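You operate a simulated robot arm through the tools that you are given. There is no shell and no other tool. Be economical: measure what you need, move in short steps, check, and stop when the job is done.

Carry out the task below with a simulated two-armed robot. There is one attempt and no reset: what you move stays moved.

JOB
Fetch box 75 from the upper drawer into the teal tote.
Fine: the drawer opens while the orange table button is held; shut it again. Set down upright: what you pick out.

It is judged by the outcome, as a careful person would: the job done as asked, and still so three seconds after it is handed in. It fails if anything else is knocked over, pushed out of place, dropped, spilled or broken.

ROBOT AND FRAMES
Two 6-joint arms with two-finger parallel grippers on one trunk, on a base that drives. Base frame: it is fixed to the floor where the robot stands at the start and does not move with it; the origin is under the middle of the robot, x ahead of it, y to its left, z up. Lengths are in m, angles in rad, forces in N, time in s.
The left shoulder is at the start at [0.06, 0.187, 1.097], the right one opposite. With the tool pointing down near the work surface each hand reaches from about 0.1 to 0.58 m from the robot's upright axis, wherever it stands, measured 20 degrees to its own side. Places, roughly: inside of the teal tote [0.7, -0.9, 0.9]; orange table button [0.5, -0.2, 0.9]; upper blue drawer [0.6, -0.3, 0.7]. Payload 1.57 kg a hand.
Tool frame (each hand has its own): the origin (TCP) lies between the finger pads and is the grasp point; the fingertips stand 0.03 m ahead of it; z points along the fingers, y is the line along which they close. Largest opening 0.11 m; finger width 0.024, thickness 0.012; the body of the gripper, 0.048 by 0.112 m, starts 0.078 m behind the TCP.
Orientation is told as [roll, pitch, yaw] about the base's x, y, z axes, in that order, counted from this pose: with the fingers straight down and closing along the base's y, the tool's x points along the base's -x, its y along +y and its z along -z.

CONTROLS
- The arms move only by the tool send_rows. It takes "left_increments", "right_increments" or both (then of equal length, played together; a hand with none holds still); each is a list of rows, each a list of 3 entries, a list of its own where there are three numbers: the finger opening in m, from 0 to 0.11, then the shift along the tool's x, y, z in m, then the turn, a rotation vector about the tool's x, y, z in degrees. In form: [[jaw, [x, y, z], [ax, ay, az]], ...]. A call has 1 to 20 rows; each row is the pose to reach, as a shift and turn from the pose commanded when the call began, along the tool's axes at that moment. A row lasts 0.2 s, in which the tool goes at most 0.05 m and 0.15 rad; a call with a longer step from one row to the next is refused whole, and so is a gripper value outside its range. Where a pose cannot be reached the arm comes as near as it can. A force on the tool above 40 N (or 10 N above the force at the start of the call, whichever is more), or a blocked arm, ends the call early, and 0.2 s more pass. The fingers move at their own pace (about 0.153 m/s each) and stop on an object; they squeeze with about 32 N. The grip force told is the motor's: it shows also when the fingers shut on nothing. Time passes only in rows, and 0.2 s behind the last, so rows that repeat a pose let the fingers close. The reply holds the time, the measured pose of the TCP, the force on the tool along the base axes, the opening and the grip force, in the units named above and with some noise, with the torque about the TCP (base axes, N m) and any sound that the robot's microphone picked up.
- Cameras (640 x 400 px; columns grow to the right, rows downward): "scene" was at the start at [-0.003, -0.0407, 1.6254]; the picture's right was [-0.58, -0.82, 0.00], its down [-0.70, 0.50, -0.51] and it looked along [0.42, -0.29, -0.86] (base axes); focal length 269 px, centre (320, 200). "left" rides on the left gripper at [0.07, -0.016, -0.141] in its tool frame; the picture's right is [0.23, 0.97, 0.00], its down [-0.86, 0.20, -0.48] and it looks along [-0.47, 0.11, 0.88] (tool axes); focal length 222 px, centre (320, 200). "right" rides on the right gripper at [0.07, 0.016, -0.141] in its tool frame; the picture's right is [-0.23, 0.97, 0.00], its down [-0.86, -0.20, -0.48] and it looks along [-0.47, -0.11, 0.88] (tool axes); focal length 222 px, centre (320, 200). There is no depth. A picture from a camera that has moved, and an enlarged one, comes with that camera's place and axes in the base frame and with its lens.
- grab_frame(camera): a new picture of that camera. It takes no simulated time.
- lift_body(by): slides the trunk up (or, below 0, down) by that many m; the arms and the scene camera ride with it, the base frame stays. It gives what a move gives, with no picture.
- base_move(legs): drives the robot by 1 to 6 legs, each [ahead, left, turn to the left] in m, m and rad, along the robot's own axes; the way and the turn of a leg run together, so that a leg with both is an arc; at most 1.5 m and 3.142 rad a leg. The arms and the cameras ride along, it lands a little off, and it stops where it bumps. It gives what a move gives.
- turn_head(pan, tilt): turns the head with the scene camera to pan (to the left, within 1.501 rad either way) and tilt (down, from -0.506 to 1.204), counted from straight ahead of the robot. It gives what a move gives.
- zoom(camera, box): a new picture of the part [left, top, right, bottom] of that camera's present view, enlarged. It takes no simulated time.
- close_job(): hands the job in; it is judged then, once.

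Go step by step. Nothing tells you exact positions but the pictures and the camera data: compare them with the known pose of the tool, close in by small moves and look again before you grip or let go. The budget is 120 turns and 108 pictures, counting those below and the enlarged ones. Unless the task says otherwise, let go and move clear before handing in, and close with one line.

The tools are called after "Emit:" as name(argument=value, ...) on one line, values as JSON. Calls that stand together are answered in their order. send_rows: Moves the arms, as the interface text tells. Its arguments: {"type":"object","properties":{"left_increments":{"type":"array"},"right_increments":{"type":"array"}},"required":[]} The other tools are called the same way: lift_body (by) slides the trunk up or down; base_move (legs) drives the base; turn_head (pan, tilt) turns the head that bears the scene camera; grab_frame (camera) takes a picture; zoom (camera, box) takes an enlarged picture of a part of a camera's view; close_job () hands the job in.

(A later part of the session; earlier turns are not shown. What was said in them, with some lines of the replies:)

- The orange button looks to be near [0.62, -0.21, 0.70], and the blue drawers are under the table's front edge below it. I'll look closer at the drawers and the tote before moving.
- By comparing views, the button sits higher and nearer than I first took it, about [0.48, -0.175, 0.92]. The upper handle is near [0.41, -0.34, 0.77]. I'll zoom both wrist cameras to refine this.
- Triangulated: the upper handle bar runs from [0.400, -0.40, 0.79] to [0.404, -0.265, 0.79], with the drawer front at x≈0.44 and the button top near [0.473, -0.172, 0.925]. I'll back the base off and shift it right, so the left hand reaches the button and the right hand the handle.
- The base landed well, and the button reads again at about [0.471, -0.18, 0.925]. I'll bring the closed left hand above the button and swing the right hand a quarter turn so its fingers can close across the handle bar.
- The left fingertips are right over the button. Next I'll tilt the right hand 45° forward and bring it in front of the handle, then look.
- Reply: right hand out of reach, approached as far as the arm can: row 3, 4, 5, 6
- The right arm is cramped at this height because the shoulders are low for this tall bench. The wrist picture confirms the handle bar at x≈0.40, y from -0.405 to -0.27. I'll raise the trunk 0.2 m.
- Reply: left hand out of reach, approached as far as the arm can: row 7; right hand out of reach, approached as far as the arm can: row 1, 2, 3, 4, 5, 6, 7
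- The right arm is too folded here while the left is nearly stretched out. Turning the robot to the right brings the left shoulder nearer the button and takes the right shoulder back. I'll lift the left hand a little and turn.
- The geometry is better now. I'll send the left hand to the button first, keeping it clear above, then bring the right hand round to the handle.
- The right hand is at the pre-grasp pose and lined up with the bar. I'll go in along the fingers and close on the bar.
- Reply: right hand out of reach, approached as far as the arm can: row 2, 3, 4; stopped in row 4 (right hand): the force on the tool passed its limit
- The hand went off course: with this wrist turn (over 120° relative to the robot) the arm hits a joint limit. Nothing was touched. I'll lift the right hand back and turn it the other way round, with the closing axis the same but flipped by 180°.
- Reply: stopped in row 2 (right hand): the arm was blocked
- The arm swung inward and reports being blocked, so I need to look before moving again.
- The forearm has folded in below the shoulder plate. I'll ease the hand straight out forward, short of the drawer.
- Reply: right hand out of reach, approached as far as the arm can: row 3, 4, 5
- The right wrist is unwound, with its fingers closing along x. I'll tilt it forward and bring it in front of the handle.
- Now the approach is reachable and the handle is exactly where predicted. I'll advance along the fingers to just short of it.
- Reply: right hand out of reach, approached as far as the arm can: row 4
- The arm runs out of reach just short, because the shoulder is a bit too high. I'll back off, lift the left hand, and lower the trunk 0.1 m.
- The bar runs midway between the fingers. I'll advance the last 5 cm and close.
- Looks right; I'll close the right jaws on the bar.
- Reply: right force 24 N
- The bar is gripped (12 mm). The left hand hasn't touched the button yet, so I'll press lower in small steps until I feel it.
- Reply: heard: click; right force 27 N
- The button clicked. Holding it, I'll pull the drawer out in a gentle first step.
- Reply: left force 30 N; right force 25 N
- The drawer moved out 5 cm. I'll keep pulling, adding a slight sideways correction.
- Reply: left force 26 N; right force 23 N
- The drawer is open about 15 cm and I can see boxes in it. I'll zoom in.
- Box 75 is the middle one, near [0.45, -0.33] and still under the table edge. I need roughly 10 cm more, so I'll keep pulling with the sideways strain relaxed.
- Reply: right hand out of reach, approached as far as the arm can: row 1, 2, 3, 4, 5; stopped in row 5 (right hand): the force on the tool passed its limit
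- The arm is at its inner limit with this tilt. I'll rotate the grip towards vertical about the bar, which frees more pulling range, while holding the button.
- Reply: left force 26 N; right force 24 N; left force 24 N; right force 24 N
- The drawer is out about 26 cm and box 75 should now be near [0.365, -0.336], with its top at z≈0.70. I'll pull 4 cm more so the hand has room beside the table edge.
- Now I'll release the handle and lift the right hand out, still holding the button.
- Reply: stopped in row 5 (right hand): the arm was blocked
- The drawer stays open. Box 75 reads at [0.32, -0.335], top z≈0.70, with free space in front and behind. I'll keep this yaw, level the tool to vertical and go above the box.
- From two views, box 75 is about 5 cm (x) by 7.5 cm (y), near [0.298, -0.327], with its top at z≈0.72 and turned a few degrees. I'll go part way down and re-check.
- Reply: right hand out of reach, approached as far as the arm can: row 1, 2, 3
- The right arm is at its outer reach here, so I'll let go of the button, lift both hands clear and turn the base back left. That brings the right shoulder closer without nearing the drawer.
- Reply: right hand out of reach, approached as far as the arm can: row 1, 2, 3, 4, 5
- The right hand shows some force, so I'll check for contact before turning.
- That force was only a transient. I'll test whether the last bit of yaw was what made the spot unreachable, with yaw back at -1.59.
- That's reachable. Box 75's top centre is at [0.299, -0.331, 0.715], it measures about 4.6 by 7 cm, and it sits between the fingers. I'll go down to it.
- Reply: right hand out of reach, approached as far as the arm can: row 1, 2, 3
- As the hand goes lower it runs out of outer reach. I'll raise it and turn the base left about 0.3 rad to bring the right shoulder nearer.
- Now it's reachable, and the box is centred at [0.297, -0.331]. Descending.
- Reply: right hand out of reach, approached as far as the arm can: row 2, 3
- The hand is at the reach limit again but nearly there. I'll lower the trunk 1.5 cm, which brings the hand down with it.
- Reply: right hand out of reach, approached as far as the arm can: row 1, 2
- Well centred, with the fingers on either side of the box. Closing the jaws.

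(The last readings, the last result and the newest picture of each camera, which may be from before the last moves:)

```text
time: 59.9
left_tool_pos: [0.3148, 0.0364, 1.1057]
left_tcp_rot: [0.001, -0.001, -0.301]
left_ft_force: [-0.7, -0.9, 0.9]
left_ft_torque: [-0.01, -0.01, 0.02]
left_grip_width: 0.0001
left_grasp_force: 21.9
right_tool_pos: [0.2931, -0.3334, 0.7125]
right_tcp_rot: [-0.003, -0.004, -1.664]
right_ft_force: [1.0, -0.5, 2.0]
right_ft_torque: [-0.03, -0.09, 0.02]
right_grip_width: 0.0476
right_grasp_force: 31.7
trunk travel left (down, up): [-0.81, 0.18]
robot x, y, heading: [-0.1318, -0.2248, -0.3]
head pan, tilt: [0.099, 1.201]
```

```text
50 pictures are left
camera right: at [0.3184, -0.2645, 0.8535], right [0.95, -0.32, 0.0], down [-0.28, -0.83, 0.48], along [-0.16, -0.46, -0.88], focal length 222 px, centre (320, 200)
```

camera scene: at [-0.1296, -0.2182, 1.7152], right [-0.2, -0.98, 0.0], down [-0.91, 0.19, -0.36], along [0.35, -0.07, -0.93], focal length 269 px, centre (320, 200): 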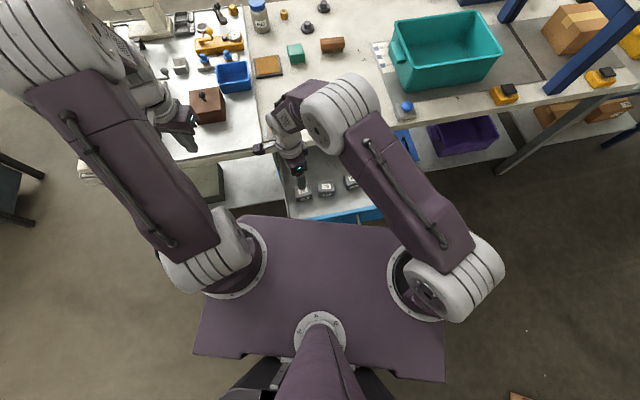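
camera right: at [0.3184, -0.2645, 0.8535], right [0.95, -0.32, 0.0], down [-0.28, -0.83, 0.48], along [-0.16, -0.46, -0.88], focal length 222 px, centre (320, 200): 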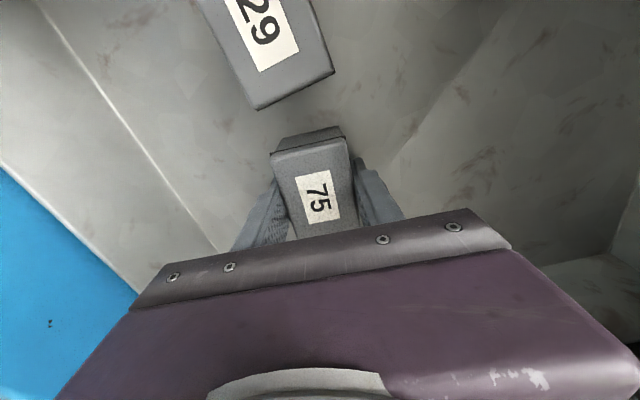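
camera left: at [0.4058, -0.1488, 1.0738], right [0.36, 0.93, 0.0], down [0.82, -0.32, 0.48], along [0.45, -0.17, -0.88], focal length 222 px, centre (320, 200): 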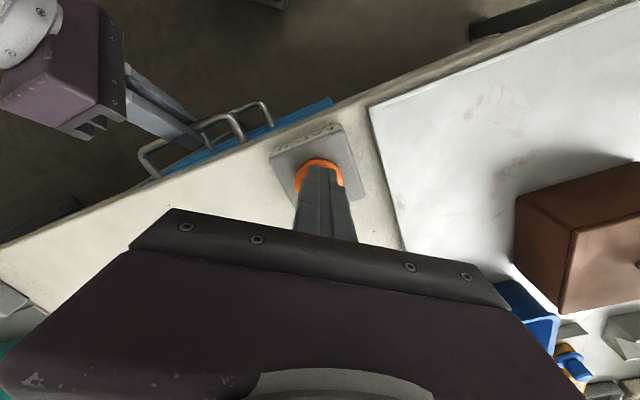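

Gripped (4.8 cm). I'll lift straight up out of the drawer.

Emit:
send_rows(right_increments=[[0.02, [0, 0, -0.015], [0, 0, 0]], [0.02, [0, 0, -0.045], [0, 0, 0]], [0.02, [0, 0, -0.085], [0, 0, 0]], [0.02, [0, 0, -0.125], [0, 0, 0]], [0.02, [0, 0, -0.165], [0, 0, 0]], [0.02, [0, 0, -0.205], [0, 0, 0]], [0.02, [0, 0, -0.245], [0, 0, 0]], [0.02, [0, 0, -0.28], [0, 0, 0]]])

Emit:
grab_frame(camera="right")

Emit:
grab_frame(camera="scene")

```text
time: 61.7
left_tool_pos: [0.316, 0.0395, 1.1063]
left_tcp_rot: [0.003, -0.002, -0.3]
left_ft_force: [-0.2, -0.1, 0.3]
left_ft_torque: [0.01, -0.01, -0.02]
left_grip_width: 0.0002
left_grasp_force: 21.7
right_tool_pos: [0.2954, -0.3335, 0.9921]
right_tcp_rot: [-0.005, -0.002, -1.662]
right_ft_force: [-0.3, 1.1, -2.4]
right_ft_torque: [0.02, -0.02, 0.0]
right_grip_width: 0.0476
right_grasp_force: 31.9
trunk travel left (down, up): [-0.81, 0.18]
robot x, y, heading: [-0.1265, -0.2219, -0.306]
head pan, tilt: [0.099, 1.201]
```

```text
49 pictures are left
camera right: at [0.3201, -0.2646, 1.1331], right [0.95, -0.32, 0.0], down [-0.28, -0.83, 0.48], along [-0.16, -0.46, -0.88], focal length 222 px, centre (320, 200)
```

right: 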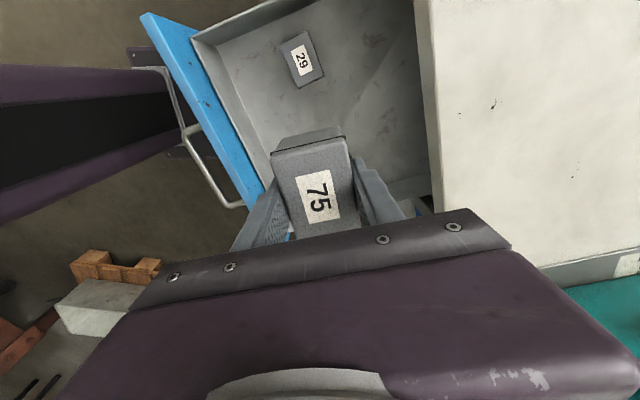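

```text
48 pictures are left
camera scene: at [-0.1304, -0.2176, 1.7002], right [-0.2, -0.98, 0.0], down [-0.91, 0.19, -0.36], along [0.36, -0.07, -0.93], focal length 269 px, centre (320, 200)
```

scene: 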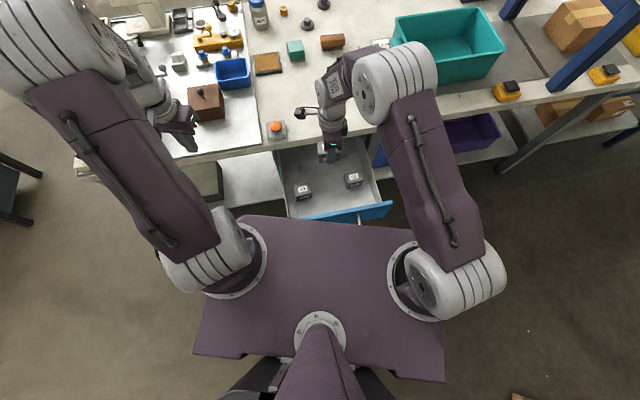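

Box 75 is lifted cleanly. I'll raise the trunk, straighten the robot, and shift right towards the tote with the box carried high; the drawer gets closed afterwards.

Emit:
lift_body(by=0.15)

Emit:
base_move(legs=[[0, 0, 0.3], [0, -0.4, 0]])

Emit:
turn_head(pan=-0.5, tilt=0.9)

Emit:
grab_frame(camera="scene")

Emit:
grab_frame(camera="right")

```text
time: 63.5
left_tool_pos: [0.3151, 0.037, 1.2549]
left_tcp_rot: [0.002, 0.0, -0.301]
left_ft_force: [-0.3, 0.5, -0.1]
left_ft_torque: [-0.02, 0.05, 0.0]
left_grip_width: 0.0
left_grasp_force: 21.0
right_tool_pos: [0.2959, -0.3331, 1.1421]
right_tcp_rot: [-0.005, -0.005, -1.664]
right_ft_force: [-0.4, -0.3, -1.9]
right_ft_torque: [0.0, -0.04, 0.01]
right_grip_width: 0.0476
right_grasp_force: 32.7
trunk travel left (down, up): [-0.96, 0.03]
robot x, y, heading: [-0.1314, -0.2257, -0.305]
head pan, tilt: [0.099, 1.201]
```

```text
time: 67.0
left_tool_pos: [0.2201, -0.254, 1.2544]
left_tcp_rot: [-0.002, -0.001, -0.01]
left_ft_force: [0.6, -0.2, 0.6]
left_ft_torque: [-0.01, 0.0, -0.01]
left_grip_width: 0.0
left_grasp_force: 21.5
right_tool_pos: [0.3068, -0.6146, 1.1414]
right_tcp_rot: [-0.005, -0.005, -1.373]
right_ft_force: [0.1, 0.8, -2.3]
right_ft_torque: [-0.01, -0.02, 0.01]
right_grip_width: 0.0477
right_grasp_force: 32.3
trunk travel left (down, up): [-0.96, 0.03]
robot x, y, heading: [-0.1363, -0.635, -0.009]
head pan, tilt: [0.099, 1.201]
```

```text
time: 68.0
left_tool_pos: [0.2198, -0.2575, 1.2549]
left_tcp_rot: [0.002, 0.0, -0.011]
left_ft_force: [0.2, 0.0, -0.3]
left_ft_torque: [0.01, 0.01, -0.02]
left_grip_width: 0.0
left_grasp_force: 21.1
right_tool_pos: [0.3066, -0.6166, 1.1418]
right_tcp_rot: [-0.004, -0.003, -1.373]
right_ft_force: [0.6, 0.3, -2.2]
right_ft_torque: [-0.02, -0.04, 0.02]
right_grip_width: 0.0475
right_grasp_force: 32.1
trunk travel left (down, up): [-0.96, 0.03]
robot x, y, heading: [-0.1322, -0.6343, -0.011]
head pan, tilt: [-0.499, 0.901]
```

```text
47 pictures are left
camera scene: at [-0.1242, -0.6713, 1.87], right [-0.49, -0.87, 0.0], down [-0.68, 0.38, -0.62], along [0.54, -0.3, -0.78], focal length 269 px, centre (320, 200)
```

scene: 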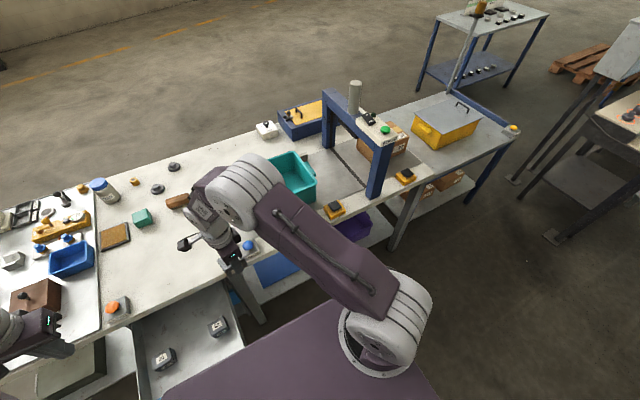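

```text
46 pictures are left
camera right: at [0.3111, -0.545, 1.2828], right [1.0, -0.03, 0.0], down [-0.03, -0.88, 0.48], along [-0.02, -0.48, -0.88], focal length 222 px, centre (320, 200)
```

right: 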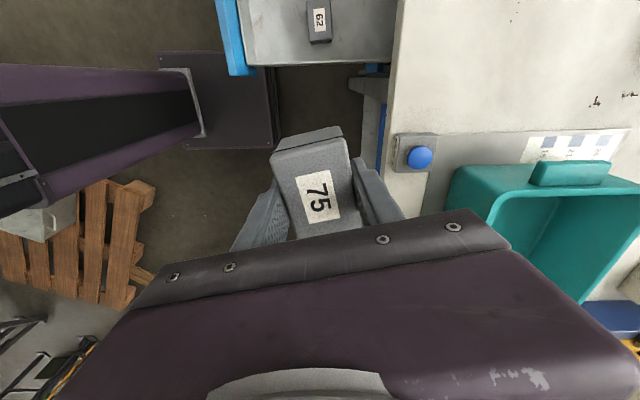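

The tote spans roughly x 0.49–0.8 and y -0.66 to -1.05. I'll drive forward and slightly right; the box is carried well above the rim.

Emit:
base_move(legs=[[0.22, -0.1, 0]])

Emit:
turn_head(pan=-0.35, tilt=1.0)

Emit:
grab_frame(camera="scene")

Emit:
grab_frame(camera="right")

```text
time: 69.7
left_tool_pos: [0.4345, -0.3616, 1.2563]
left_tcp_rot: [-0.002, -0.003, -0.016]
left_ft_force: [-0.6, 0.2, 0.6]
left_ft_torque: [-0.01, -0.04, -0.02]
left_grip_width: 0.0002
left_grasp_force: 21.3
right_tool_pos: [0.5192, -0.7213, 1.1434]
right_tcp_rot: [-0.002, -0.005, -1.381]
right_ft_force: [-0.2, 0.5, -2.0]
right_ft_torque: [0.0, -0.06, -0.02]
right_grip_width: 0.0478
right_grasp_force: 31.8
trunk travel left (down, up): [-0.96, 0.03]
robot x, y, heading: [0.0854, -0.7327, -0.013]
head pan, tilt: [-0.499, 0.901]
```

```text
time: 70.4
left_tool_pos: [0.4356, -0.3616, 1.2562]
left_tcp_rot: [-0.001, -0.003, -0.016]
left_ft_force: [0.2, -0.5, -0.1]
left_ft_torque: [0.01, 0.01, 0.02]
left_grip_width: 0.0002
left_grasp_force: 21.2
right_tool_pos: [0.5218, -0.7225, 1.1412]
right_tcp_rot: [-0.003, -0.006, -1.38]
right_ft_force: [0.2, 0.2, -2.1]
right_ft_torque: [-0.02, -0.05, 0.0]
right_grip_width: 0.0477
right_grasp_force: 32.1
trunk travel left (down, up): [-0.96, 0.03]
robot x, y, heading: [0.0831, -0.736, -0.02]
head pan, tilt: [-0.351, 1.0]
```

```text
45 pictures are left
camera scene: at [0.089, -0.7605, 1.8629], right [-0.36, -0.93, 0.0], down [-0.78, 0.3, -0.54], along [0.5, -0.2, -0.84], focal length 269 px, centre (320, 200)
```

scene: 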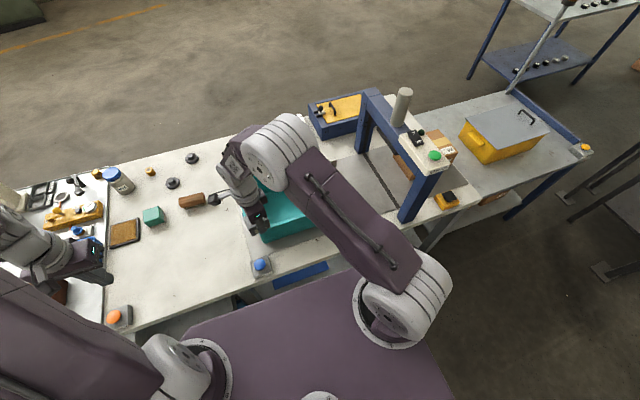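

```text
44 pictures are left
camera right: at [0.5261, -0.6497, 1.283], right [1.0, -0.04, 0.0], down [-0.03, -0.88, 0.48], along [-0.02, -0.48, -0.88], focal length 222 px, centre (320, 200)
```

right: 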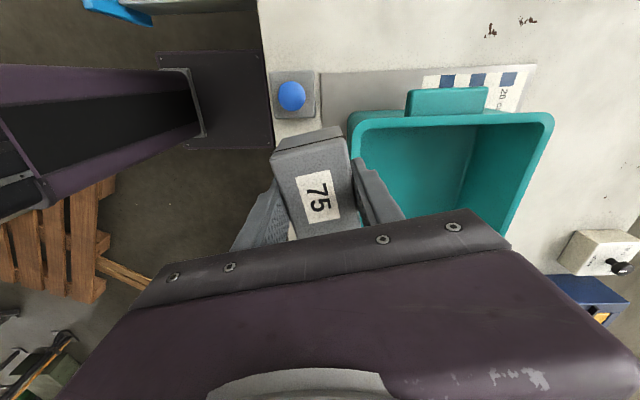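

The tote rim is around x 0.56–0.80 and y from -0.70, standing on a table at z≈0.86. I'll drive 8 cm further forward, then move the box to the right over the tote.

Emit:
base_move(legs=[[0.08, 0, 0]])

Emit:
send_rows(right_increments=[[0.02, [-0.03, 0.006, 0], [0, 0, 0]], [0.02, [-0.06, 0.012, 0], [0, 0, 0]], [0.02, [-0.09, 0.018, 0], [0, 0, 0]], [0.02, [-0.12, 0.022, 0], [0, 0, 0]]])

Emit:
grab_frame(camera="scene")

Emit:
grab_frame(camera="right")

```text
time: 71.5
left_tool_pos: [0.5096, -0.3631, 1.2576]
left_tcp_rot: [0.001, -0.009, -0.015]
left_ft_force: [-1.1, 0.0, 0.2]
left_ft_torque: [-0.02, -0.1, -0.01]
left_grip_width: 0.0
left_grasp_force: 21.1
right_tool_pos: [0.5954, -0.723, 1.1454]
right_tcp_rot: [0.003, -0.007, -1.379]
right_ft_force: [-1.2, 0.1, -2.2]
right_ft_torque: [-0.03, -0.08, 0.01]
right_grip_width: 0.0478
right_grasp_force: 32.6
trunk travel left (down, up): [-0.96, 0.03]
robot x, y, heading: [0.1652, -0.7396, -0.021]
head pan, tilt: [-0.351, 1.0]
```

```text
time: 72.5
left_tool_pos: [0.5216, -0.364, 1.2545]
left_tcp_rot: [0.002, 0.003, -0.015]
left_ft_force: [0.4, -0.5, -0.5]
left_ft_torque: [0.03, 0.03, -0.02]
left_grip_width: 0.0001
left_grasp_force: 20.6
right_tool_pos: [0.652, -0.8372, 1.1401]
right_tcp_rot: [-0.007, 0.0, -1.377]
right_ft_force: [-0.1, -1.0, -2.1]
right_ft_torque: [0.01, -0.02, -0.04]
right_grip_width: 0.0477
right_grasp_force: 32.4
trunk travel left (down, up): [-0.96, 0.03]
robot x, y, heading: [0.1661, -0.7374, -0.026]
head pan, tilt: [-0.351, 1.0]
```

```text
43 pictures are left
camera scene: at [0.1768, -0.7644, 1.8628], right [-0.36, -0.93, 0.0], down [-0.79, 0.3, -0.54], along [0.5, -0.19, -0.84], focal length 269 px, centre (320, 200)
```

scene: 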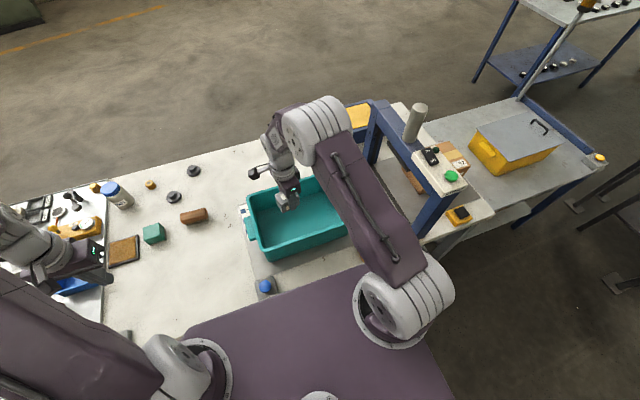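

```text
42 pictures are left
camera right: at [0.6566, -0.7645, 1.2817], right [1.0, -0.04, -0.01], down [-0.03, -0.88, 0.48], along [-0.02, -0.48, -0.88], focal length 222 px, centre (320, 200)
```

right: 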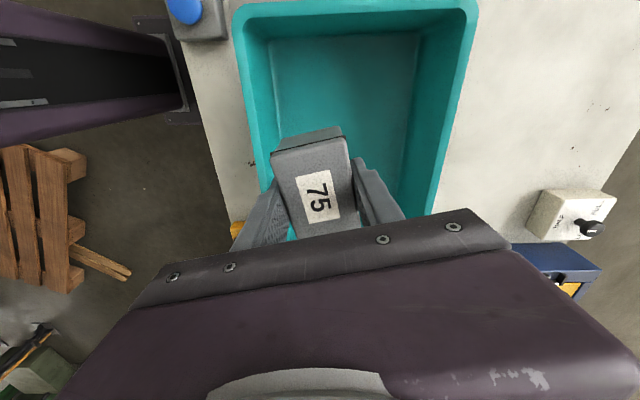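

The box is over the tote's interior, whose floor spans x 0.59–0.80. I'll shift 3 cm further in and lower it most of the way.

Emit:
send_rows(right_increments=[[0.02, [0, 0.015, 0.02], [0, 0, 0]], [0.02, [0.002, 0.03, 0.05], [0, 0, 0]], [0.02, [0.002, 0.03, 0.09], [0, 0, 0]], [0.02, [0.002, 0.03, 0.13], [0, 0, 0]], [0.02, [0.002, 0.03, 0.165], [0, 0, 0]], [0.02, [0.002, 0.03, 0.19], [0, 0, 0]]])

Emit:
grab_frame(camera="right")

Emit:
grab_frame(camera="scene")

```text
time: 73.9
left_tool_pos: [0.5186, -0.3632, 1.2549]
left_tcp_rot: [0.002, 0.001, -0.015]
left_ft_force: [0.1, 0.1, 0.2]
left_ft_torque: [0.03, 0.02, -0.03]
left_grip_width: 0.0
left_grasp_force: 21.7
right_tool_pos: [0.6765, -0.8318, 0.952]
right_tcp_rot: [-0.004, -0.002, -1.38]
right_ft_force: [0.6, 0.0, -2.8]
right_ft_torque: [0.02, 0.03, -0.03]
right_grip_width: 0.0477
right_grasp_force: 32.5
trunk travel left (down, up): [-0.96, 0.03]
robot x, y, heading: [0.166, -0.7357, -0.018]
head pan, tilt: [-0.351, 1.0]
```

```text
41 pictures are left
camera right: at [0.6817, -0.7589, 1.0934], right [1.0, -0.04, 0.0], down [-0.03, -0.88, 0.48], along [-0.02, -0.48, -0.88], focal length 222 px, centre (320, 200)
```

right: 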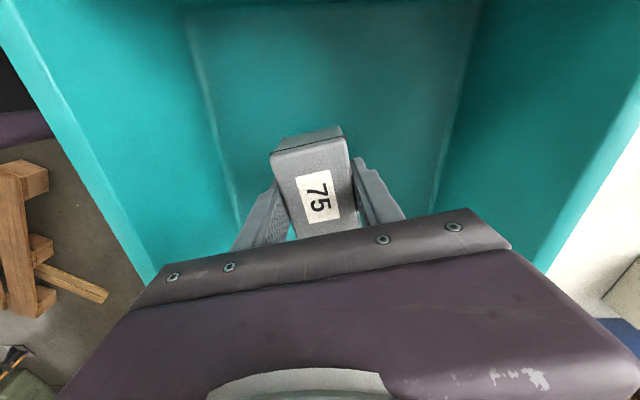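

```text
40 pictures are left
camera scene: at [0.1729, -0.7635, 1.8628], right [-0.36, -0.93, 0.0], down [-0.79, 0.3, -0.54], along [0.5, -0.19, -0.84], focal length 269 px, centre (320, 200)
```

scene: 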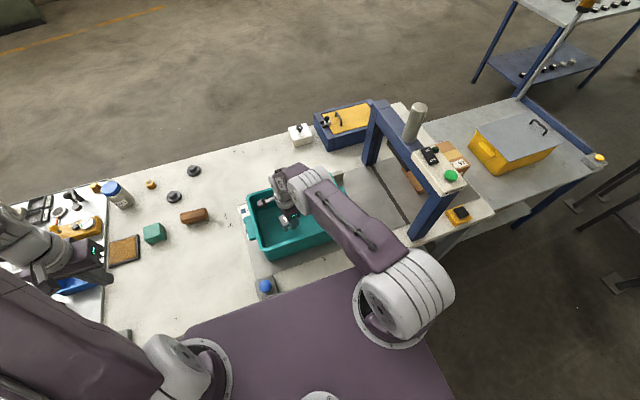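

Good clearance all round. Lowering the last few centimetres gently.

Emit:
send_rows(right_increments=[[0.02, [0, 0, 0.015], [0, 0, 0]], [0.02, [0, 0, 0.028], [0, 0, 0]], [0.02, [0, 0, 0.036], [0, 0, 0]]])

```text
time: 74.7
left_tool_pos: [0.5177, -0.3627, 1.2549]
left_tcp_rot: [0.003, 0.0, -0.016]
left_ft_force: [0.0, 0.0, 0.1]
left_ft_torque: [-0.01, -0.03, 0.04]
left_grip_width: 0.0
left_grasp_force: 21.1
right_tool_pos: [0.6758, -0.8312, 0.9156]
right_tcp_rot: [-0.005, -0.002, -1.378]
right_ft_force: [-0.5, 0.6, -2.7]
right_ft_torque: [0.01, -0.01, 0.03]
right_grip_width: 0.0476
right_grasp_force: 31.3
trunk travel left (down, up): [-0.96, 0.03]
robot x, y, heading: [0.1632, -0.7388, -0.021]
head pan, tilt: [-0.351, 1.0]
```

Emit:
send_rows(right_increments=[[0.02, [0, 0, 0.004], [0, 0, 0]], [0.02, [0, 0, 0.008], [0, 0, 0]]])

Emit:
grab_frame(camera="right")

```text
time: 75.3
left_tool_pos: [0.517, -0.3627, 1.2552]
left_tcp_rot: [0.0, -0.002, -0.016]
left_ft_force: [0.9, 0.2, -0.1]
left_ft_torque: [0.0, 0.0, 0.02]
left_grip_width: 0.0
left_grasp_force: 21.5
right_tool_pos: [0.6741, -0.8315, 0.9101]
right_tcp_rot: [0.0, -0.006, -1.379]
right_ft_force: [2.0, -0.9, 8.6]
right_ft_torque: [0.26, 0.01, -0.04]
right_grip_width: 0.0475
right_grasp_force: 32.0
trunk travel left (down, up): [-0.96, 0.03]
robot x, y, heading: [0.1631, -0.7378, -0.019]
head pan, tilt: [-0.351, 1.0]
```

```text
39 pictures are left
camera right: at [0.6787, -0.7591, 1.0517], right [1.0, -0.04, 0.0], down [-0.03, -0.88, 0.48], along [-0.02, -0.48, -0.88], focal length 222 px, centre (320, 200)
```

right: 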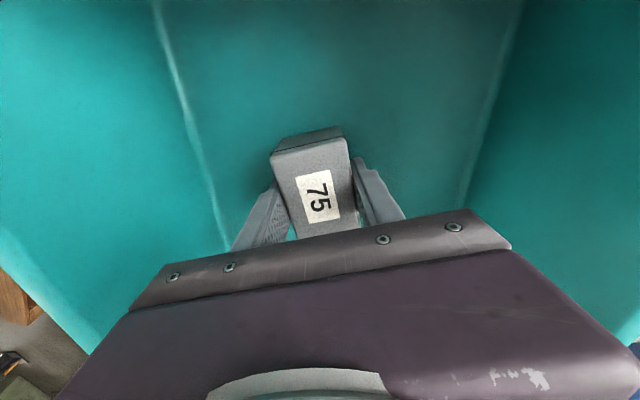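

The box is resting on the tote floor with about 10 N of contact. I'll open the jaws and back straight up.

Emit:
send_rows(right_increments=[[0.055, [0, 0, 0], [0, 0, 0]], [0.075, [0, 0, 0], [0, 0, 0]], [0.075, [0, 0, 0], [0, 0, 0]], [0.075, [0, 0, -0.02], [0, 0, 0]], [0.075, [0, 0, -0.05], [0, 0, 0]], [0.075, [0, 0, -0.09], [0, 0, 0]], [0.075, [0, 0, -0.13], [0, 0, 0]], [0.075, [0, 0, -0.17], [0, 0, 0]], [0.075, [0, 0, -0.21], [0, 0, 0]], [0.075, [0, 0, -0.25], [0, 0, 0]]])

Emit:
grab_frame(camera="right")

Emit:
grab_frame(camera="scene")

```text
time: 77.7
left_tool_pos: [0.5153, -0.3647, 1.2569]
left_tcp_rot: [0.003, -0.004, -0.016]
left_ft_force: [0.5, -0.6, 0.0]
left_ft_torque: [0.01, -0.03, 0.01]
left_grip_width: 0.0
left_grasp_force: 21.3
right_tool_pos: [0.7231, -0.8184, 1.1914]
right_tcp_rot: [0.136, -0.001, -1.379]
right_ft_force: [0.2, -0.2, 0.0]
right_ft_torque: [0.01, -0.08, -0.01]
right_grip_width: 0.0752
right_grasp_force: 0.1
right hand out of reach, approached as far as the arm can: row 4, 5, 6, 7, 8, 9
trunk travel left (down, up): [-0.96, 0.03]
robot x, y, heading: [0.1647, -0.7361, -0.018]
head pan, tilt: [-0.351, 1.0]
stopped in row 10 (right hand): the arm was blocked; the commanded pose is now the measured one
```

```text
38 pictures are left
camera right: at [0.7083, -0.7503, 1.3333], right [0.99, -0.04, 0.13], down [-0.09, -0.89, 0.45], along [0.1, -0.46, -0.88], focal length 222 px, centre (320, 200)
```

right: 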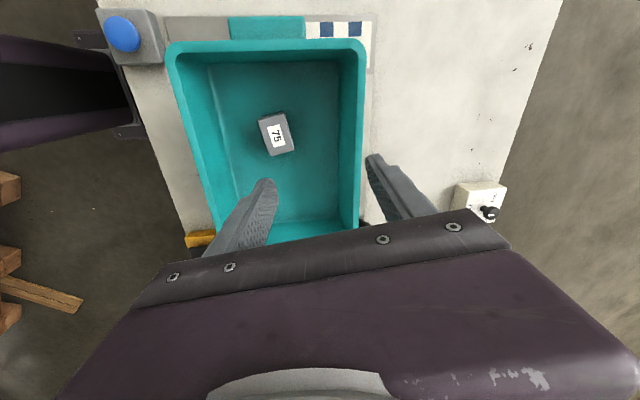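

```text
37 pictures are left
camera scene: at [0.1671, -0.7641, 1.8628], right [-0.36, -0.93, 0.0], down [-0.78, 0.3, -0.54], along [0.51, -0.19, -0.84], focal length 269 px, centre (320, 200)
```

scene: 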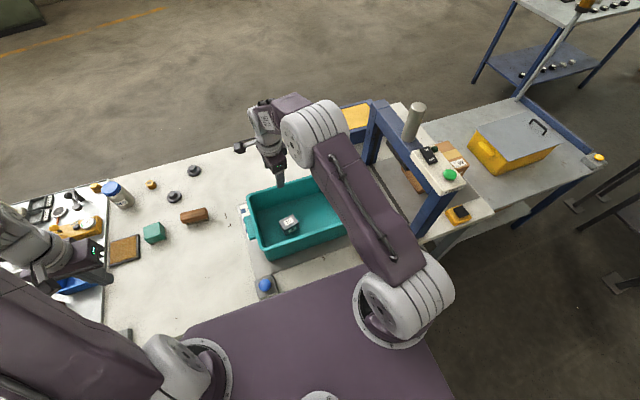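

Box 75 sits upright in the tote with its label up. Next I'll close the drawer: back away, move in front of it, and push its handle home with the closed right fingers.

Emit:
base_move(legs=[[-0.5, 0, 0.02], [0, 0.52, 0]])

Emit:
turn_head(pan=-0.2, tilt=0.95)

Emit:
grab_frame(camera="scene")

```text
time: 83.2
left_tool_pos: [0.0098, 0.1591, 1.2557]
left_tcp_rot: [0.004, -0.001, 0.002]
left_ft_force: [0.2, -0.2, -0.7]
left_ft_torque: [0.02, 0.0, 0.04]
left_grip_width: 0.0
left_grasp_force: 21.0
right_tool_pos: [0.2262, -0.2923, 1.189]
right_tcp_rot: [0.132, 0.0, -1.361]
right_ft_force: [1.0, 0.2, -0.4]
right_ft_torque: [0.02, 0.02, 0.01]
right_grip_width: 0.075
right_grasp_force: 0.0
trunk travel left (down, up): [-0.96, 0.03]
robot x, y, heading: [-0.3408, -0.2186, 0.004]
head pan, tilt: [-0.351, 1.0]
```

```text
time: 83.9
left_tool_pos: [0.0094, 0.1602, 1.2562]
left_tcp_rot: [0.002, -0.002, 0.004]
left_ft_force: [-0.2, -0.4, -0.1]
left_ft_torque: [0.01, 0.0, 0.01]
left_grip_width: 0.0
left_grasp_force: 21.2
right_tool_pos: [0.227, -0.2919, 1.1888]
right_tcp_rot: [0.13, 0.0, -1.358]
right_ft_force: [0.2, 0.2, 0.1]
right_ft_torque: [-0.02, 0.03, 0.0]
right_grip_width: 0.0751
right_grasp_force: 0.0
trunk travel left (down, up): [-0.96, 0.03]
robot x, y, heading: [-0.3381, -0.2193, 0.006]
head pan, tilt: [-0.201, 0.949]
```

```text
36 pictures are left
camera scene: at [-0.3229, -0.2373, 1.8664], right [-0.2, -0.98, 0.0], down [-0.8, 0.16, -0.58], along [0.57, -0.12, -0.81], focal length 269 px, centre (320, 200)
```

scene: 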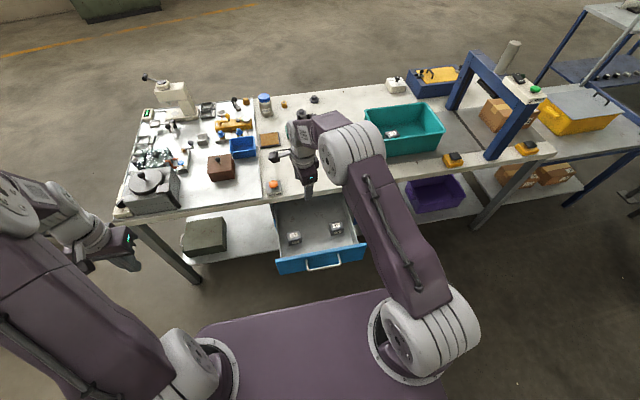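

The view confirms the drawer is still open with boxes 29 and 62 in place, and box 75 is in the tote. I'll retract the right hand, close its fingers, and square it up.

Emit:
send_rows(right_increments=[[0.05, [0, -0.043, 0.01], [1.5, 0, 0]], [0.02, [-0.001, -0.086, 0.021], [3, 0, 0]], [0, [-0.001, -0.129, 0.032], [4.5, 0, 0]], [0, [-0.002, -0.171, 0.043], [6, 0, 0]], [0, [-0.002, -0.214, 0.053], [7.5, 0, 0]]])

Emit:
send_rows(right_increments=[[0, [0, 0, 0], [0, 0, -7.8]], [0, [0, 0, 0], [0, 0, -15.6]], [0, [0, 0, 0], [0, 0, -23.4]], [0, [0, 0, 0], [0, 0, -31.2]], [0, [0, 0, 0], [0, 0, -39]], [0, [0, 0, 0], [0, 0, -46.8]], [0, [0, 0, 0], [0, 0, -54.6]], [0, [0, 0, 0], [0, 0, -62.4]], [0, [0, 0, 0], [0, 0, -70.2]], [0, [0, 0, 0], [0, 0, -78]]])

Emit:
lift_body(by=-0.12)

Emit:
grab_frame(camera="scene")

Emit:
grab_frame(camera="right")

```text
time: 85.1
left_tool_pos: [0.0089, 0.1594, 1.2556]
left_tcp_rot: [0.0, 0.0, 0.005]
left_ft_force: [0.3, -0.7, 0.2]
left_ft_torque: [0.01, -0.01, 0.03]
left_grip_width: 0.0001
left_grasp_force: 21.5
right_tool_pos: [0.0237, -0.336, 1.1082]
right_tcp_rot: [0.002, 0.0, -1.359]
right_ft_force: [-0.4, -0.4, -0.6]
right_ft_torque: [-0.03, 0.01, -0.01]
right_grip_width: 0.0
right_grasp_force: 21.6
trunk travel left (down, up): [-0.96, 0.03]
robot x, y, heading: [-0.3398, -0.2182, 0.003]
head pan, tilt: [-0.201, 0.949]
```

```text
time: 87.3
left_tool_pos: [0.0111, 0.16, 1.2555]
left_tcp_rot: [0.002, 0.0, 0.004]
left_ft_force: [0.0, 0.7, -0.3]
left_ft_torque: [-0.03, 0.0, 0.02]
left_grip_width: 0.0001
left_grasp_force: 20.8
right_tool_pos: [0.0261, -0.3365, 1.1084]
right_tcp_rot: [-0.001, 0.0, 0.004]
right_ft_force: [0.9, 0.0, 0.0]
right_ft_torque: [0.02, 0.0, 0.0]
right_grip_width: 0.0
right_grasp_force: 21.0
trunk travel left (down, up): [-0.96, 0.03]
robot x, y, heading: [-0.3332, -0.2194, 0.007]
head pan, tilt: [-0.201, 0.949]
```

```text
time: 88.8
left_tool_pos: [0.011, 0.1597, 1.1357]
left_tcp_rot: [0.002, 0.0, 0.004]
left_ft_force: [0.0, 0.7, -0.3]
left_ft_torque: [0.03, 0.01, -0.01]
left_grip_width: 0.0
left_grasp_force: 21.1
right_tool_pos: [0.0254, -0.3367, 0.9889]
right_tcp_rot: [-0.002, 0.001, 0.002]
right_ft_force: [0.1, 0.3, 0.1]
right_ft_torque: [0.02, -0.01, 0.02]
right_grip_width: 0.0
right_grasp_force: 21.6
trunk travel left (down, up): [-0.84, 0.15]
robot x, y, heading: [-0.3349, -0.2212, 0.002]
head pan, tilt: [-0.201, 0.949]
```

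```text
35 pictures are left
camera scene: at [-0.3232, -0.2366, 1.7465], right [-0.2, -0.98, 0.0], down [-0.8, 0.16, -0.58], along [0.57, -0.12, -0.81], focal length 269 px, centre (320, 200)
```

scene: 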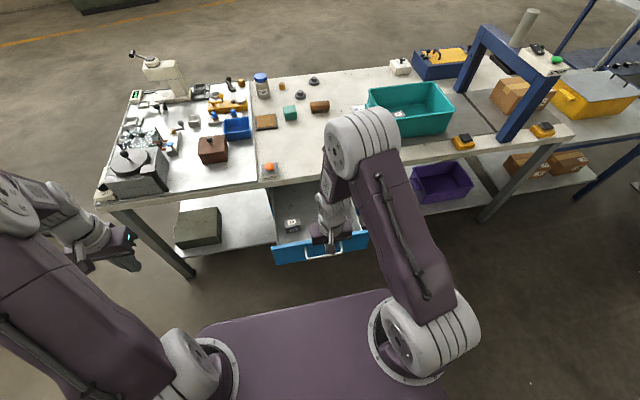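

```text
34 pictures are left
camera right: at [-0.0425, -0.3191, 1.1296], right [0.23, 0.97, 0.0], down [0.86, -0.2, 0.48], along [0.47, -0.11, -0.88], focal length 222 px, centre (320, 200)
```

right: 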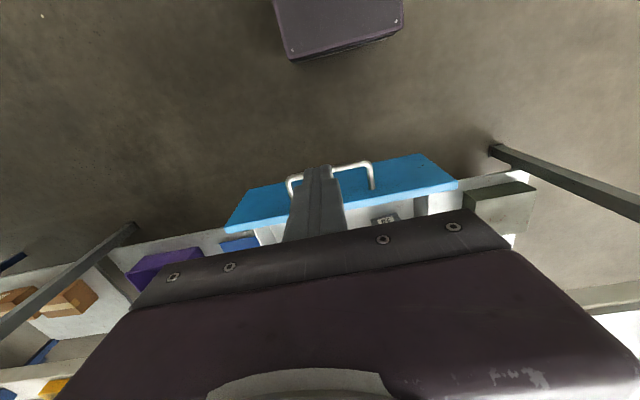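

The bar is at x≈0.094, y≈-0.334. I'll lower the closed fingers just in front of it.

Emit:
send_rows(right_increments=[[0, [0, 0, 0.04], [0, 0, 0]], [0, [0, 0, 0.08], [0, 0, 0]], [0, [0, 0, 0.12], [0, 0, 0]], [0, [0, 0, 0.16], [0, 0, 0]], [0, [0, 0, 0.195], [0, 0, 0]]])

Emit:
grab_frame(camera="right")

```text
time: 90.0
left_tool_pos: [0.0105, 0.1598, 1.1346]
left_tcp_rot: [0.003, 0.002, 0.004]
left_ft_force: [-0.5, -0.8, 0.7]
left_ft_torque: [-0.04, 0.01, -0.01]
left_grip_width: 0.0
left_grasp_force: 21.2
right_tool_pos: [0.0249, -0.3371, 0.7923]
right_tcp_rot: [-0.002, 0.0, 0.002]
right_ft_force: [0.0, 0.8, -0.1]
right_ft_torque: [-0.01, 0.01, 0.01]
right_grip_width: 0.0002
right_grasp_force: 21.4
trunk travel left (down, up): [-0.84, 0.15]
robot x, y, heading: [-0.3349, -0.2224, 0.0]
head pan, tilt: [-0.201, 0.949]
```

```text
33 pictures are left
camera right: at [-0.0428, -0.32, 0.9337], right [0.23, 0.97, 0.0], down [0.86, -0.2, 0.48], along [0.47, -0.11, -0.88], focal length 222 px, centre (320, 200)
```

right: 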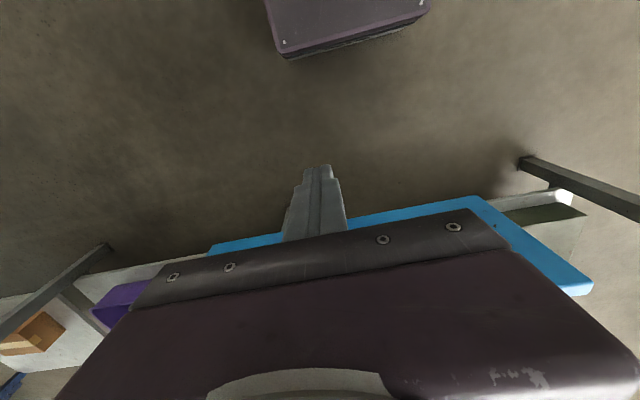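

Pushing forward with the arm first, which is force-limited.

Emit:
send_rows(right_increments=[[0, [-0.03, 0, 0], [0, 0, 0]], [0, [-0.05, 0, 0], [0, 0, 0]], [0, [-0.07, 0, 0], [0, 0, 0]], [0, [-0.09, 0, 0], [0, 0, 0]], [0, [-0.11, 0, 0], [0, 0, 0]], [0, [-0.13, 0, 0], [0, 0, 0]]])

Emit:
grab_frame(camera="scene")

```text
time: 91.4
left_tool_pos: [0.011, 0.1603, 1.1349]
left_tcp_rot: [0.002, 0.001, 0.003]
left_ft_force: [0.6, 1.0, -0.1]
left_ft_torque: [-0.01, 0.01, 0.04]
left_grip_width: 0.0
left_grasp_force: 21.7
right_tool_pos: [0.1553, -0.3358, 0.7927]
right_tcp_rot: [-0.002, 0.001, 0.003]
right_ft_force: [-0.1, 0.9, -0.9]
right_ft_torque: [-0.02, 0.02, -0.01]
right_grip_width: 0.0
right_grasp_force: 21.1
trunk travel left (down, up): [-0.84, 0.15]
robot x, y, heading: [-0.3334, -0.2186, -0.0]
head pan, tilt: [-0.201, 0.949]
```

```text
32 pictures are left
camera scene: at [-0.3224, -0.2367, 1.7464], right [-0.2, -0.98, 0.0], down [-0.8, 0.16, -0.58], along [0.57, -0.12, -0.81], focal length 269 px, centre (320, 200)
```

scene: 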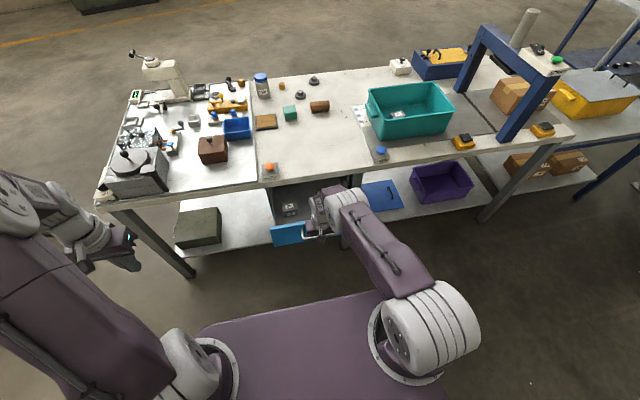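

The drawer is moving in with low force. I'll push on with the base for 0.2 m, then finish with the arm.

Emit:
base_move(legs=[[0.1, 0, 0], [0.09, 0, 0]])

Emit:
grab_frame(camera="scene")

Emit:
grab_frame(camera="right")

```text
time: 93.3
left_tool_pos: [0.1944, 0.1615, 1.1357]
left_tcp_rot: [0.002, -0.003, 0.002]
left_ft_force: [0.1, 0.6, 0.4]
left_ft_torque: [-0.02, 0.01, -0.04]
left_grip_width: 0.0
left_grasp_force: 21.7
right_tool_pos: [0.3406, -0.3364, 0.7933]
right_tcp_rot: [-0.002, -0.002, 0.002]
right_ft_force: [-0.2, -0.6, 0.3]
right_ft_torque: [0.0, -0.05, 0.0]
right_grip_width: 0.0001
right_grasp_force: 21.1
trunk travel left (down, up): [-0.84, 0.15]
robot x, y, heading: [-0.1478, -0.2202, 0.003]
head pan, tilt: [-0.201, 0.949]
```

```text
31 pictures are left
camera scene: at [-0.1411, -0.2361, 1.7465], right [-0.2, -0.98, 0.0], down [-0.8, 0.16, -0.58], along [0.57, -0.12, -0.81], focal length 269 px, centre (320, 200)
```

scene: 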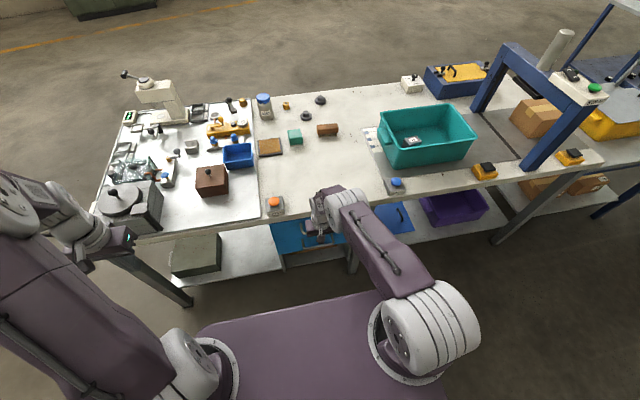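

```text
30 pictures are left
camera right: at [0.2718, -0.3193, 0.9353], right [0.23, 0.97, 0.0], down [0.85, -0.2, 0.48], along [0.47, -0.11, -0.88], focal length 222 px, centre (320, 200)
```

right: 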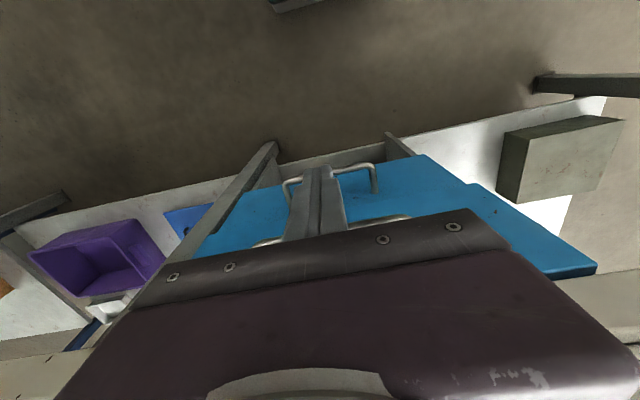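

Emit:
send_rows(right_increments=[[0, [-0.012, 0, 0], [0, 0, 0]], [0, [-0.022, 0, 0], [0, 0, 0]], [0, [-0.03, 0, 0], [0, 0, 0]], [0, [-0.036, 0, 0], [0, 0, 0]], [0, [-0.041, 0, 0], [0, 0, 0]], [0, [-0.045, 0, 0], [0, 0, 0]]])

Emit:
grab_frame(camera="right")

```text
time: 94.7
left_tool_pos: [0.196, 0.16, 1.1353]
left_tcp_rot: [0.001, 0.0, 0.004]
left_ft_force: [1.0, 0.0, 0.6]
left_ft_torque: [0.03, -0.03, 0.01]
left_grip_width: 0.0
left_grasp_force: 21.4
right_tool_pos: [0.375, -0.3368, 0.7991]
right_tcp_rot: [-0.001, 0.001, 0.002]
right_ft_force: [-0.5, 0.3, 1.1]
right_ft_torque: [0.01, -0.01, -0.03]
right_grip_width: 0.0
right_grasp_force: 21.3
right hand out of reach, approached as far as the arm can: row 4, 5, 6
trunk travel left (down, up): [-0.84, 0.15]
robot x, y, heading: [-0.1507, -0.2204, 0.0]
head pan, tilt: [-0.201, 0.949]
```

```text
29 pictures are left
camera right: at [0.3059, -0.3211, 0.94], right [0.23, 0.97, 0.0], down [0.86, -0.2, 0.48], along [0.47, -0.11, -0.88], focal length 222 px, centre (320, 200)
```

right: 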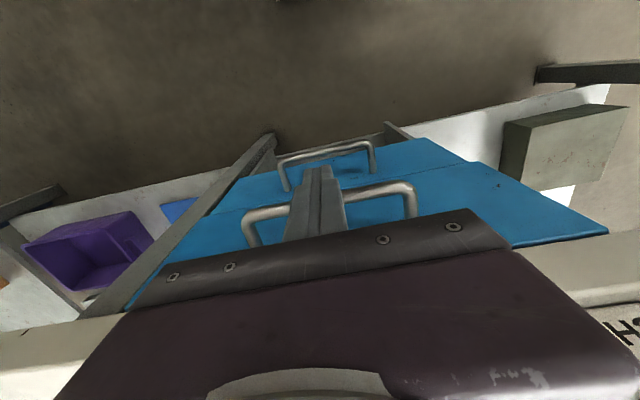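

Almost shut, but the arm is at its reach limit. I'll nudge the base forward 1.2 cm.

Emit:
base_move(legs=[[0.012, 0, 0]])

Emit:
zoom(camera="right", box=[100, 100, 640, 320])

```text
time: 95.4
left_tool_pos: [0.205, 0.1601, 1.1364]
left_tcp_rot: [0.002, -0.003, 0.003]
left_ft_force: [-0.2, -0.4, 0.0]
left_ft_torque: [0.02, 0.02, 0.02]
left_grip_width: 0.0
left_grasp_force: 21.5
right_tool_pos: [0.3824, -0.3373, 0.7975]
right_tcp_rot: [-0.001, 0.005, 0.003]
right_ft_force: [-18.6, -0.5, -0.5]
right_ft_torque: [0.29, 0.39, 0.02]
right_grip_width: 0.0
right_grasp_force: 20.8
trunk travel left (down, up): [-0.84, 0.15]
robot x, y, heading: [-0.1372, -0.2205, 0.002]
head pan, tilt: [-0.201, 0.949]
```

```text
1.19 times, centred on (370, 210) of right
camera zoom: at [0.3146, -0.3212, 0.9402], right [0.23, 0.97, 0.0], down [0.86, -0.2, 0.48], along [0.46, -0.11, -0.88], focal length 263 px, centre (261, 188)
```

zoom: 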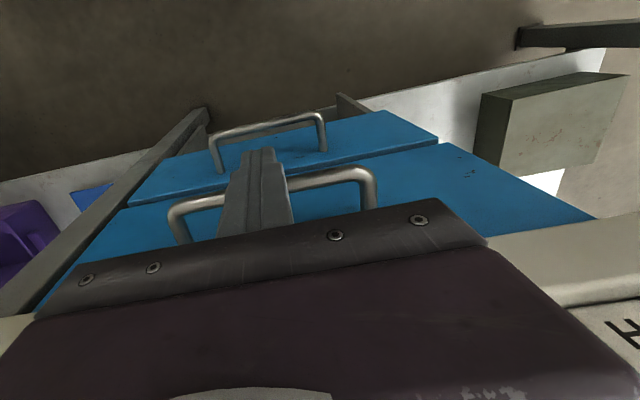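

There's a firm stop at x=0.382, matching the handle's original position. One slightly firmer nudge will make sure it's latched, then I'll retreat and inspect.

Emit:
base_move(legs=[[0.007, 0, 0]])

Emit:
base_move(legs=[[-0.2, 0, 0]])

Emit:
grab_frame(camera="right")

Emit:
grab_frame(camera="scene")

```text
time: 96.2
left_tool_pos: [0.2109, 0.1596, 1.1366]
left_tcp_rot: [0.002, -0.007, 0.005]
left_ft_force: [-0.5, -0.1, 0.6]
left_ft_torque: [0.02, 0.02, 0.0]
left_grip_width: 0.0001
left_grasp_force: 22.1
right_tool_pos: [0.3827, -0.3385, 0.7963]
right_tcp_rot: [-0.005, 0.015, 0.002]
right_ft_force: [-34.8, 1.6, -1.9]
right_ft_torque: [-0.05, 0.6, 0.01]
right_grip_width: 0.0001
right_grasp_force: 21.3
trunk travel left (down, up): [-0.84, 0.15]
robot x, y, heading: [-0.1299, -0.219, 0.001]
head pan, tilt: [-0.201, 0.949]
```

```text
time: 97.7
left_tool_pos: [0.0204, 0.1595, 1.1346]
left_tcp_rot: [0.001, 0.002, 0.003]
left_ft_force: [-0.4, -0.5, -0.3]
left_ft_torque: [0.01, 0.03, 0.01]
left_grip_width: 0.0
left_grasp_force: 21.3
right_tool_pos: [0.1885, -0.3392, 0.7938]
right_tcp_rot: [-0.006, 0.022, -0.001]
right_ft_force: [0.8, -0.6, -0.2]
right_ft_torque: [-0.04, 0.01, 0.01]
right_grip_width: 0.0001
right_grasp_force: 21.8
trunk travel left (down, up): [-0.84, 0.15]
robot x, y, heading: [-0.3279, -0.2199, -0.001]
head pan, tilt: [-0.201, 0.949]
```

```text
27 pictures are left
camera right: at [0.1232, -0.3225, 0.9372], right [0.23, 0.97, -0.01], down [0.87, -0.2, 0.46], along [0.45, -0.11, -0.89], focal length 222 px, centre (320, 200)
```

right: 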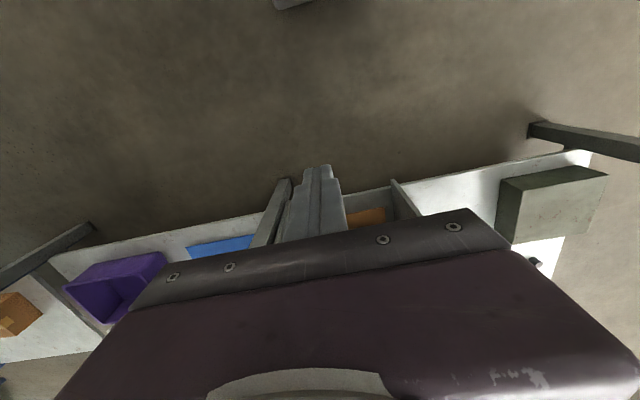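

```text
26 pictures are left
camera scene: at [-0.3129, -0.2361, 1.7464], right [-0.2, -0.98, 0.0], down [-0.8, 0.16, -0.58], along [0.57, -0.12, -0.81], focal length 269 px, centre (320, 200)
```

scene: 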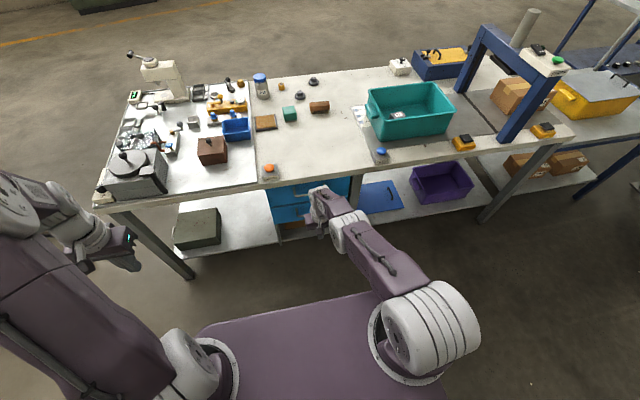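

The hand is clear. I'll zoom on the drawer fronts and the tote for a final check.

Emit:
zoom(camera="scene", box=[230, 150, 380, 245])

Emit:
zoom(camera="scene", box=[340, 70, 480, 160])

```text
4.21 times, centred on (305, 198) of scene
camera zoom: at [-0.3129, -0.2361, 1.7464], right [-0.2, -0.98, 0.0], down [-0.8, 0.16, -0.58], along [0.57, -0.12, -0.81], focal length 1133 px, centre (383, 210)
```

zoom: 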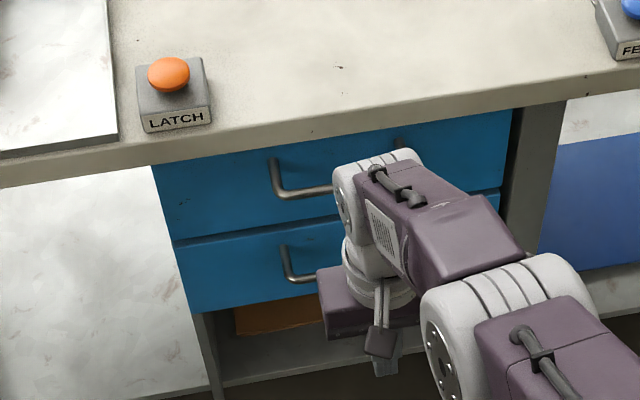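

```text
4.44 times, centred on (410, 115) of scene
camera zoom: at [-0.3129, -0.2361, 1.7464], right [-0.2, -0.98, 0.0], down [-0.8, 0.16, -0.58], along [0.57, -0.12, -0.81], focal length 1196 px, centre (-80, 578)
```

zoom: 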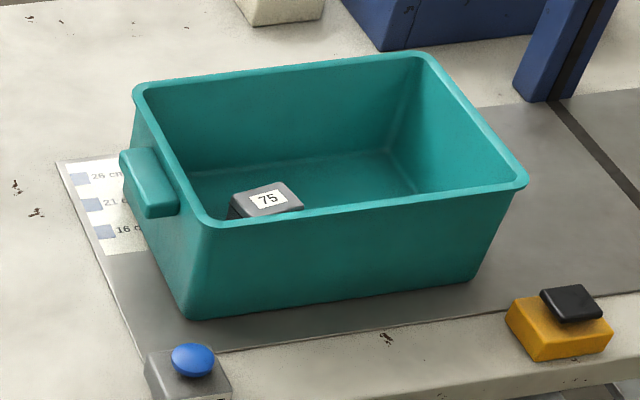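

The upper drawer is shut flush with the lower one, and box 75 stands upright in the teal tote. Both hands are clear, so I'm handing in.

Emit:
close_job()

```text
The job is handed in.
```

Box 75 is upright in the teal tote, the upper drawer is shut again, and the job is handed in.
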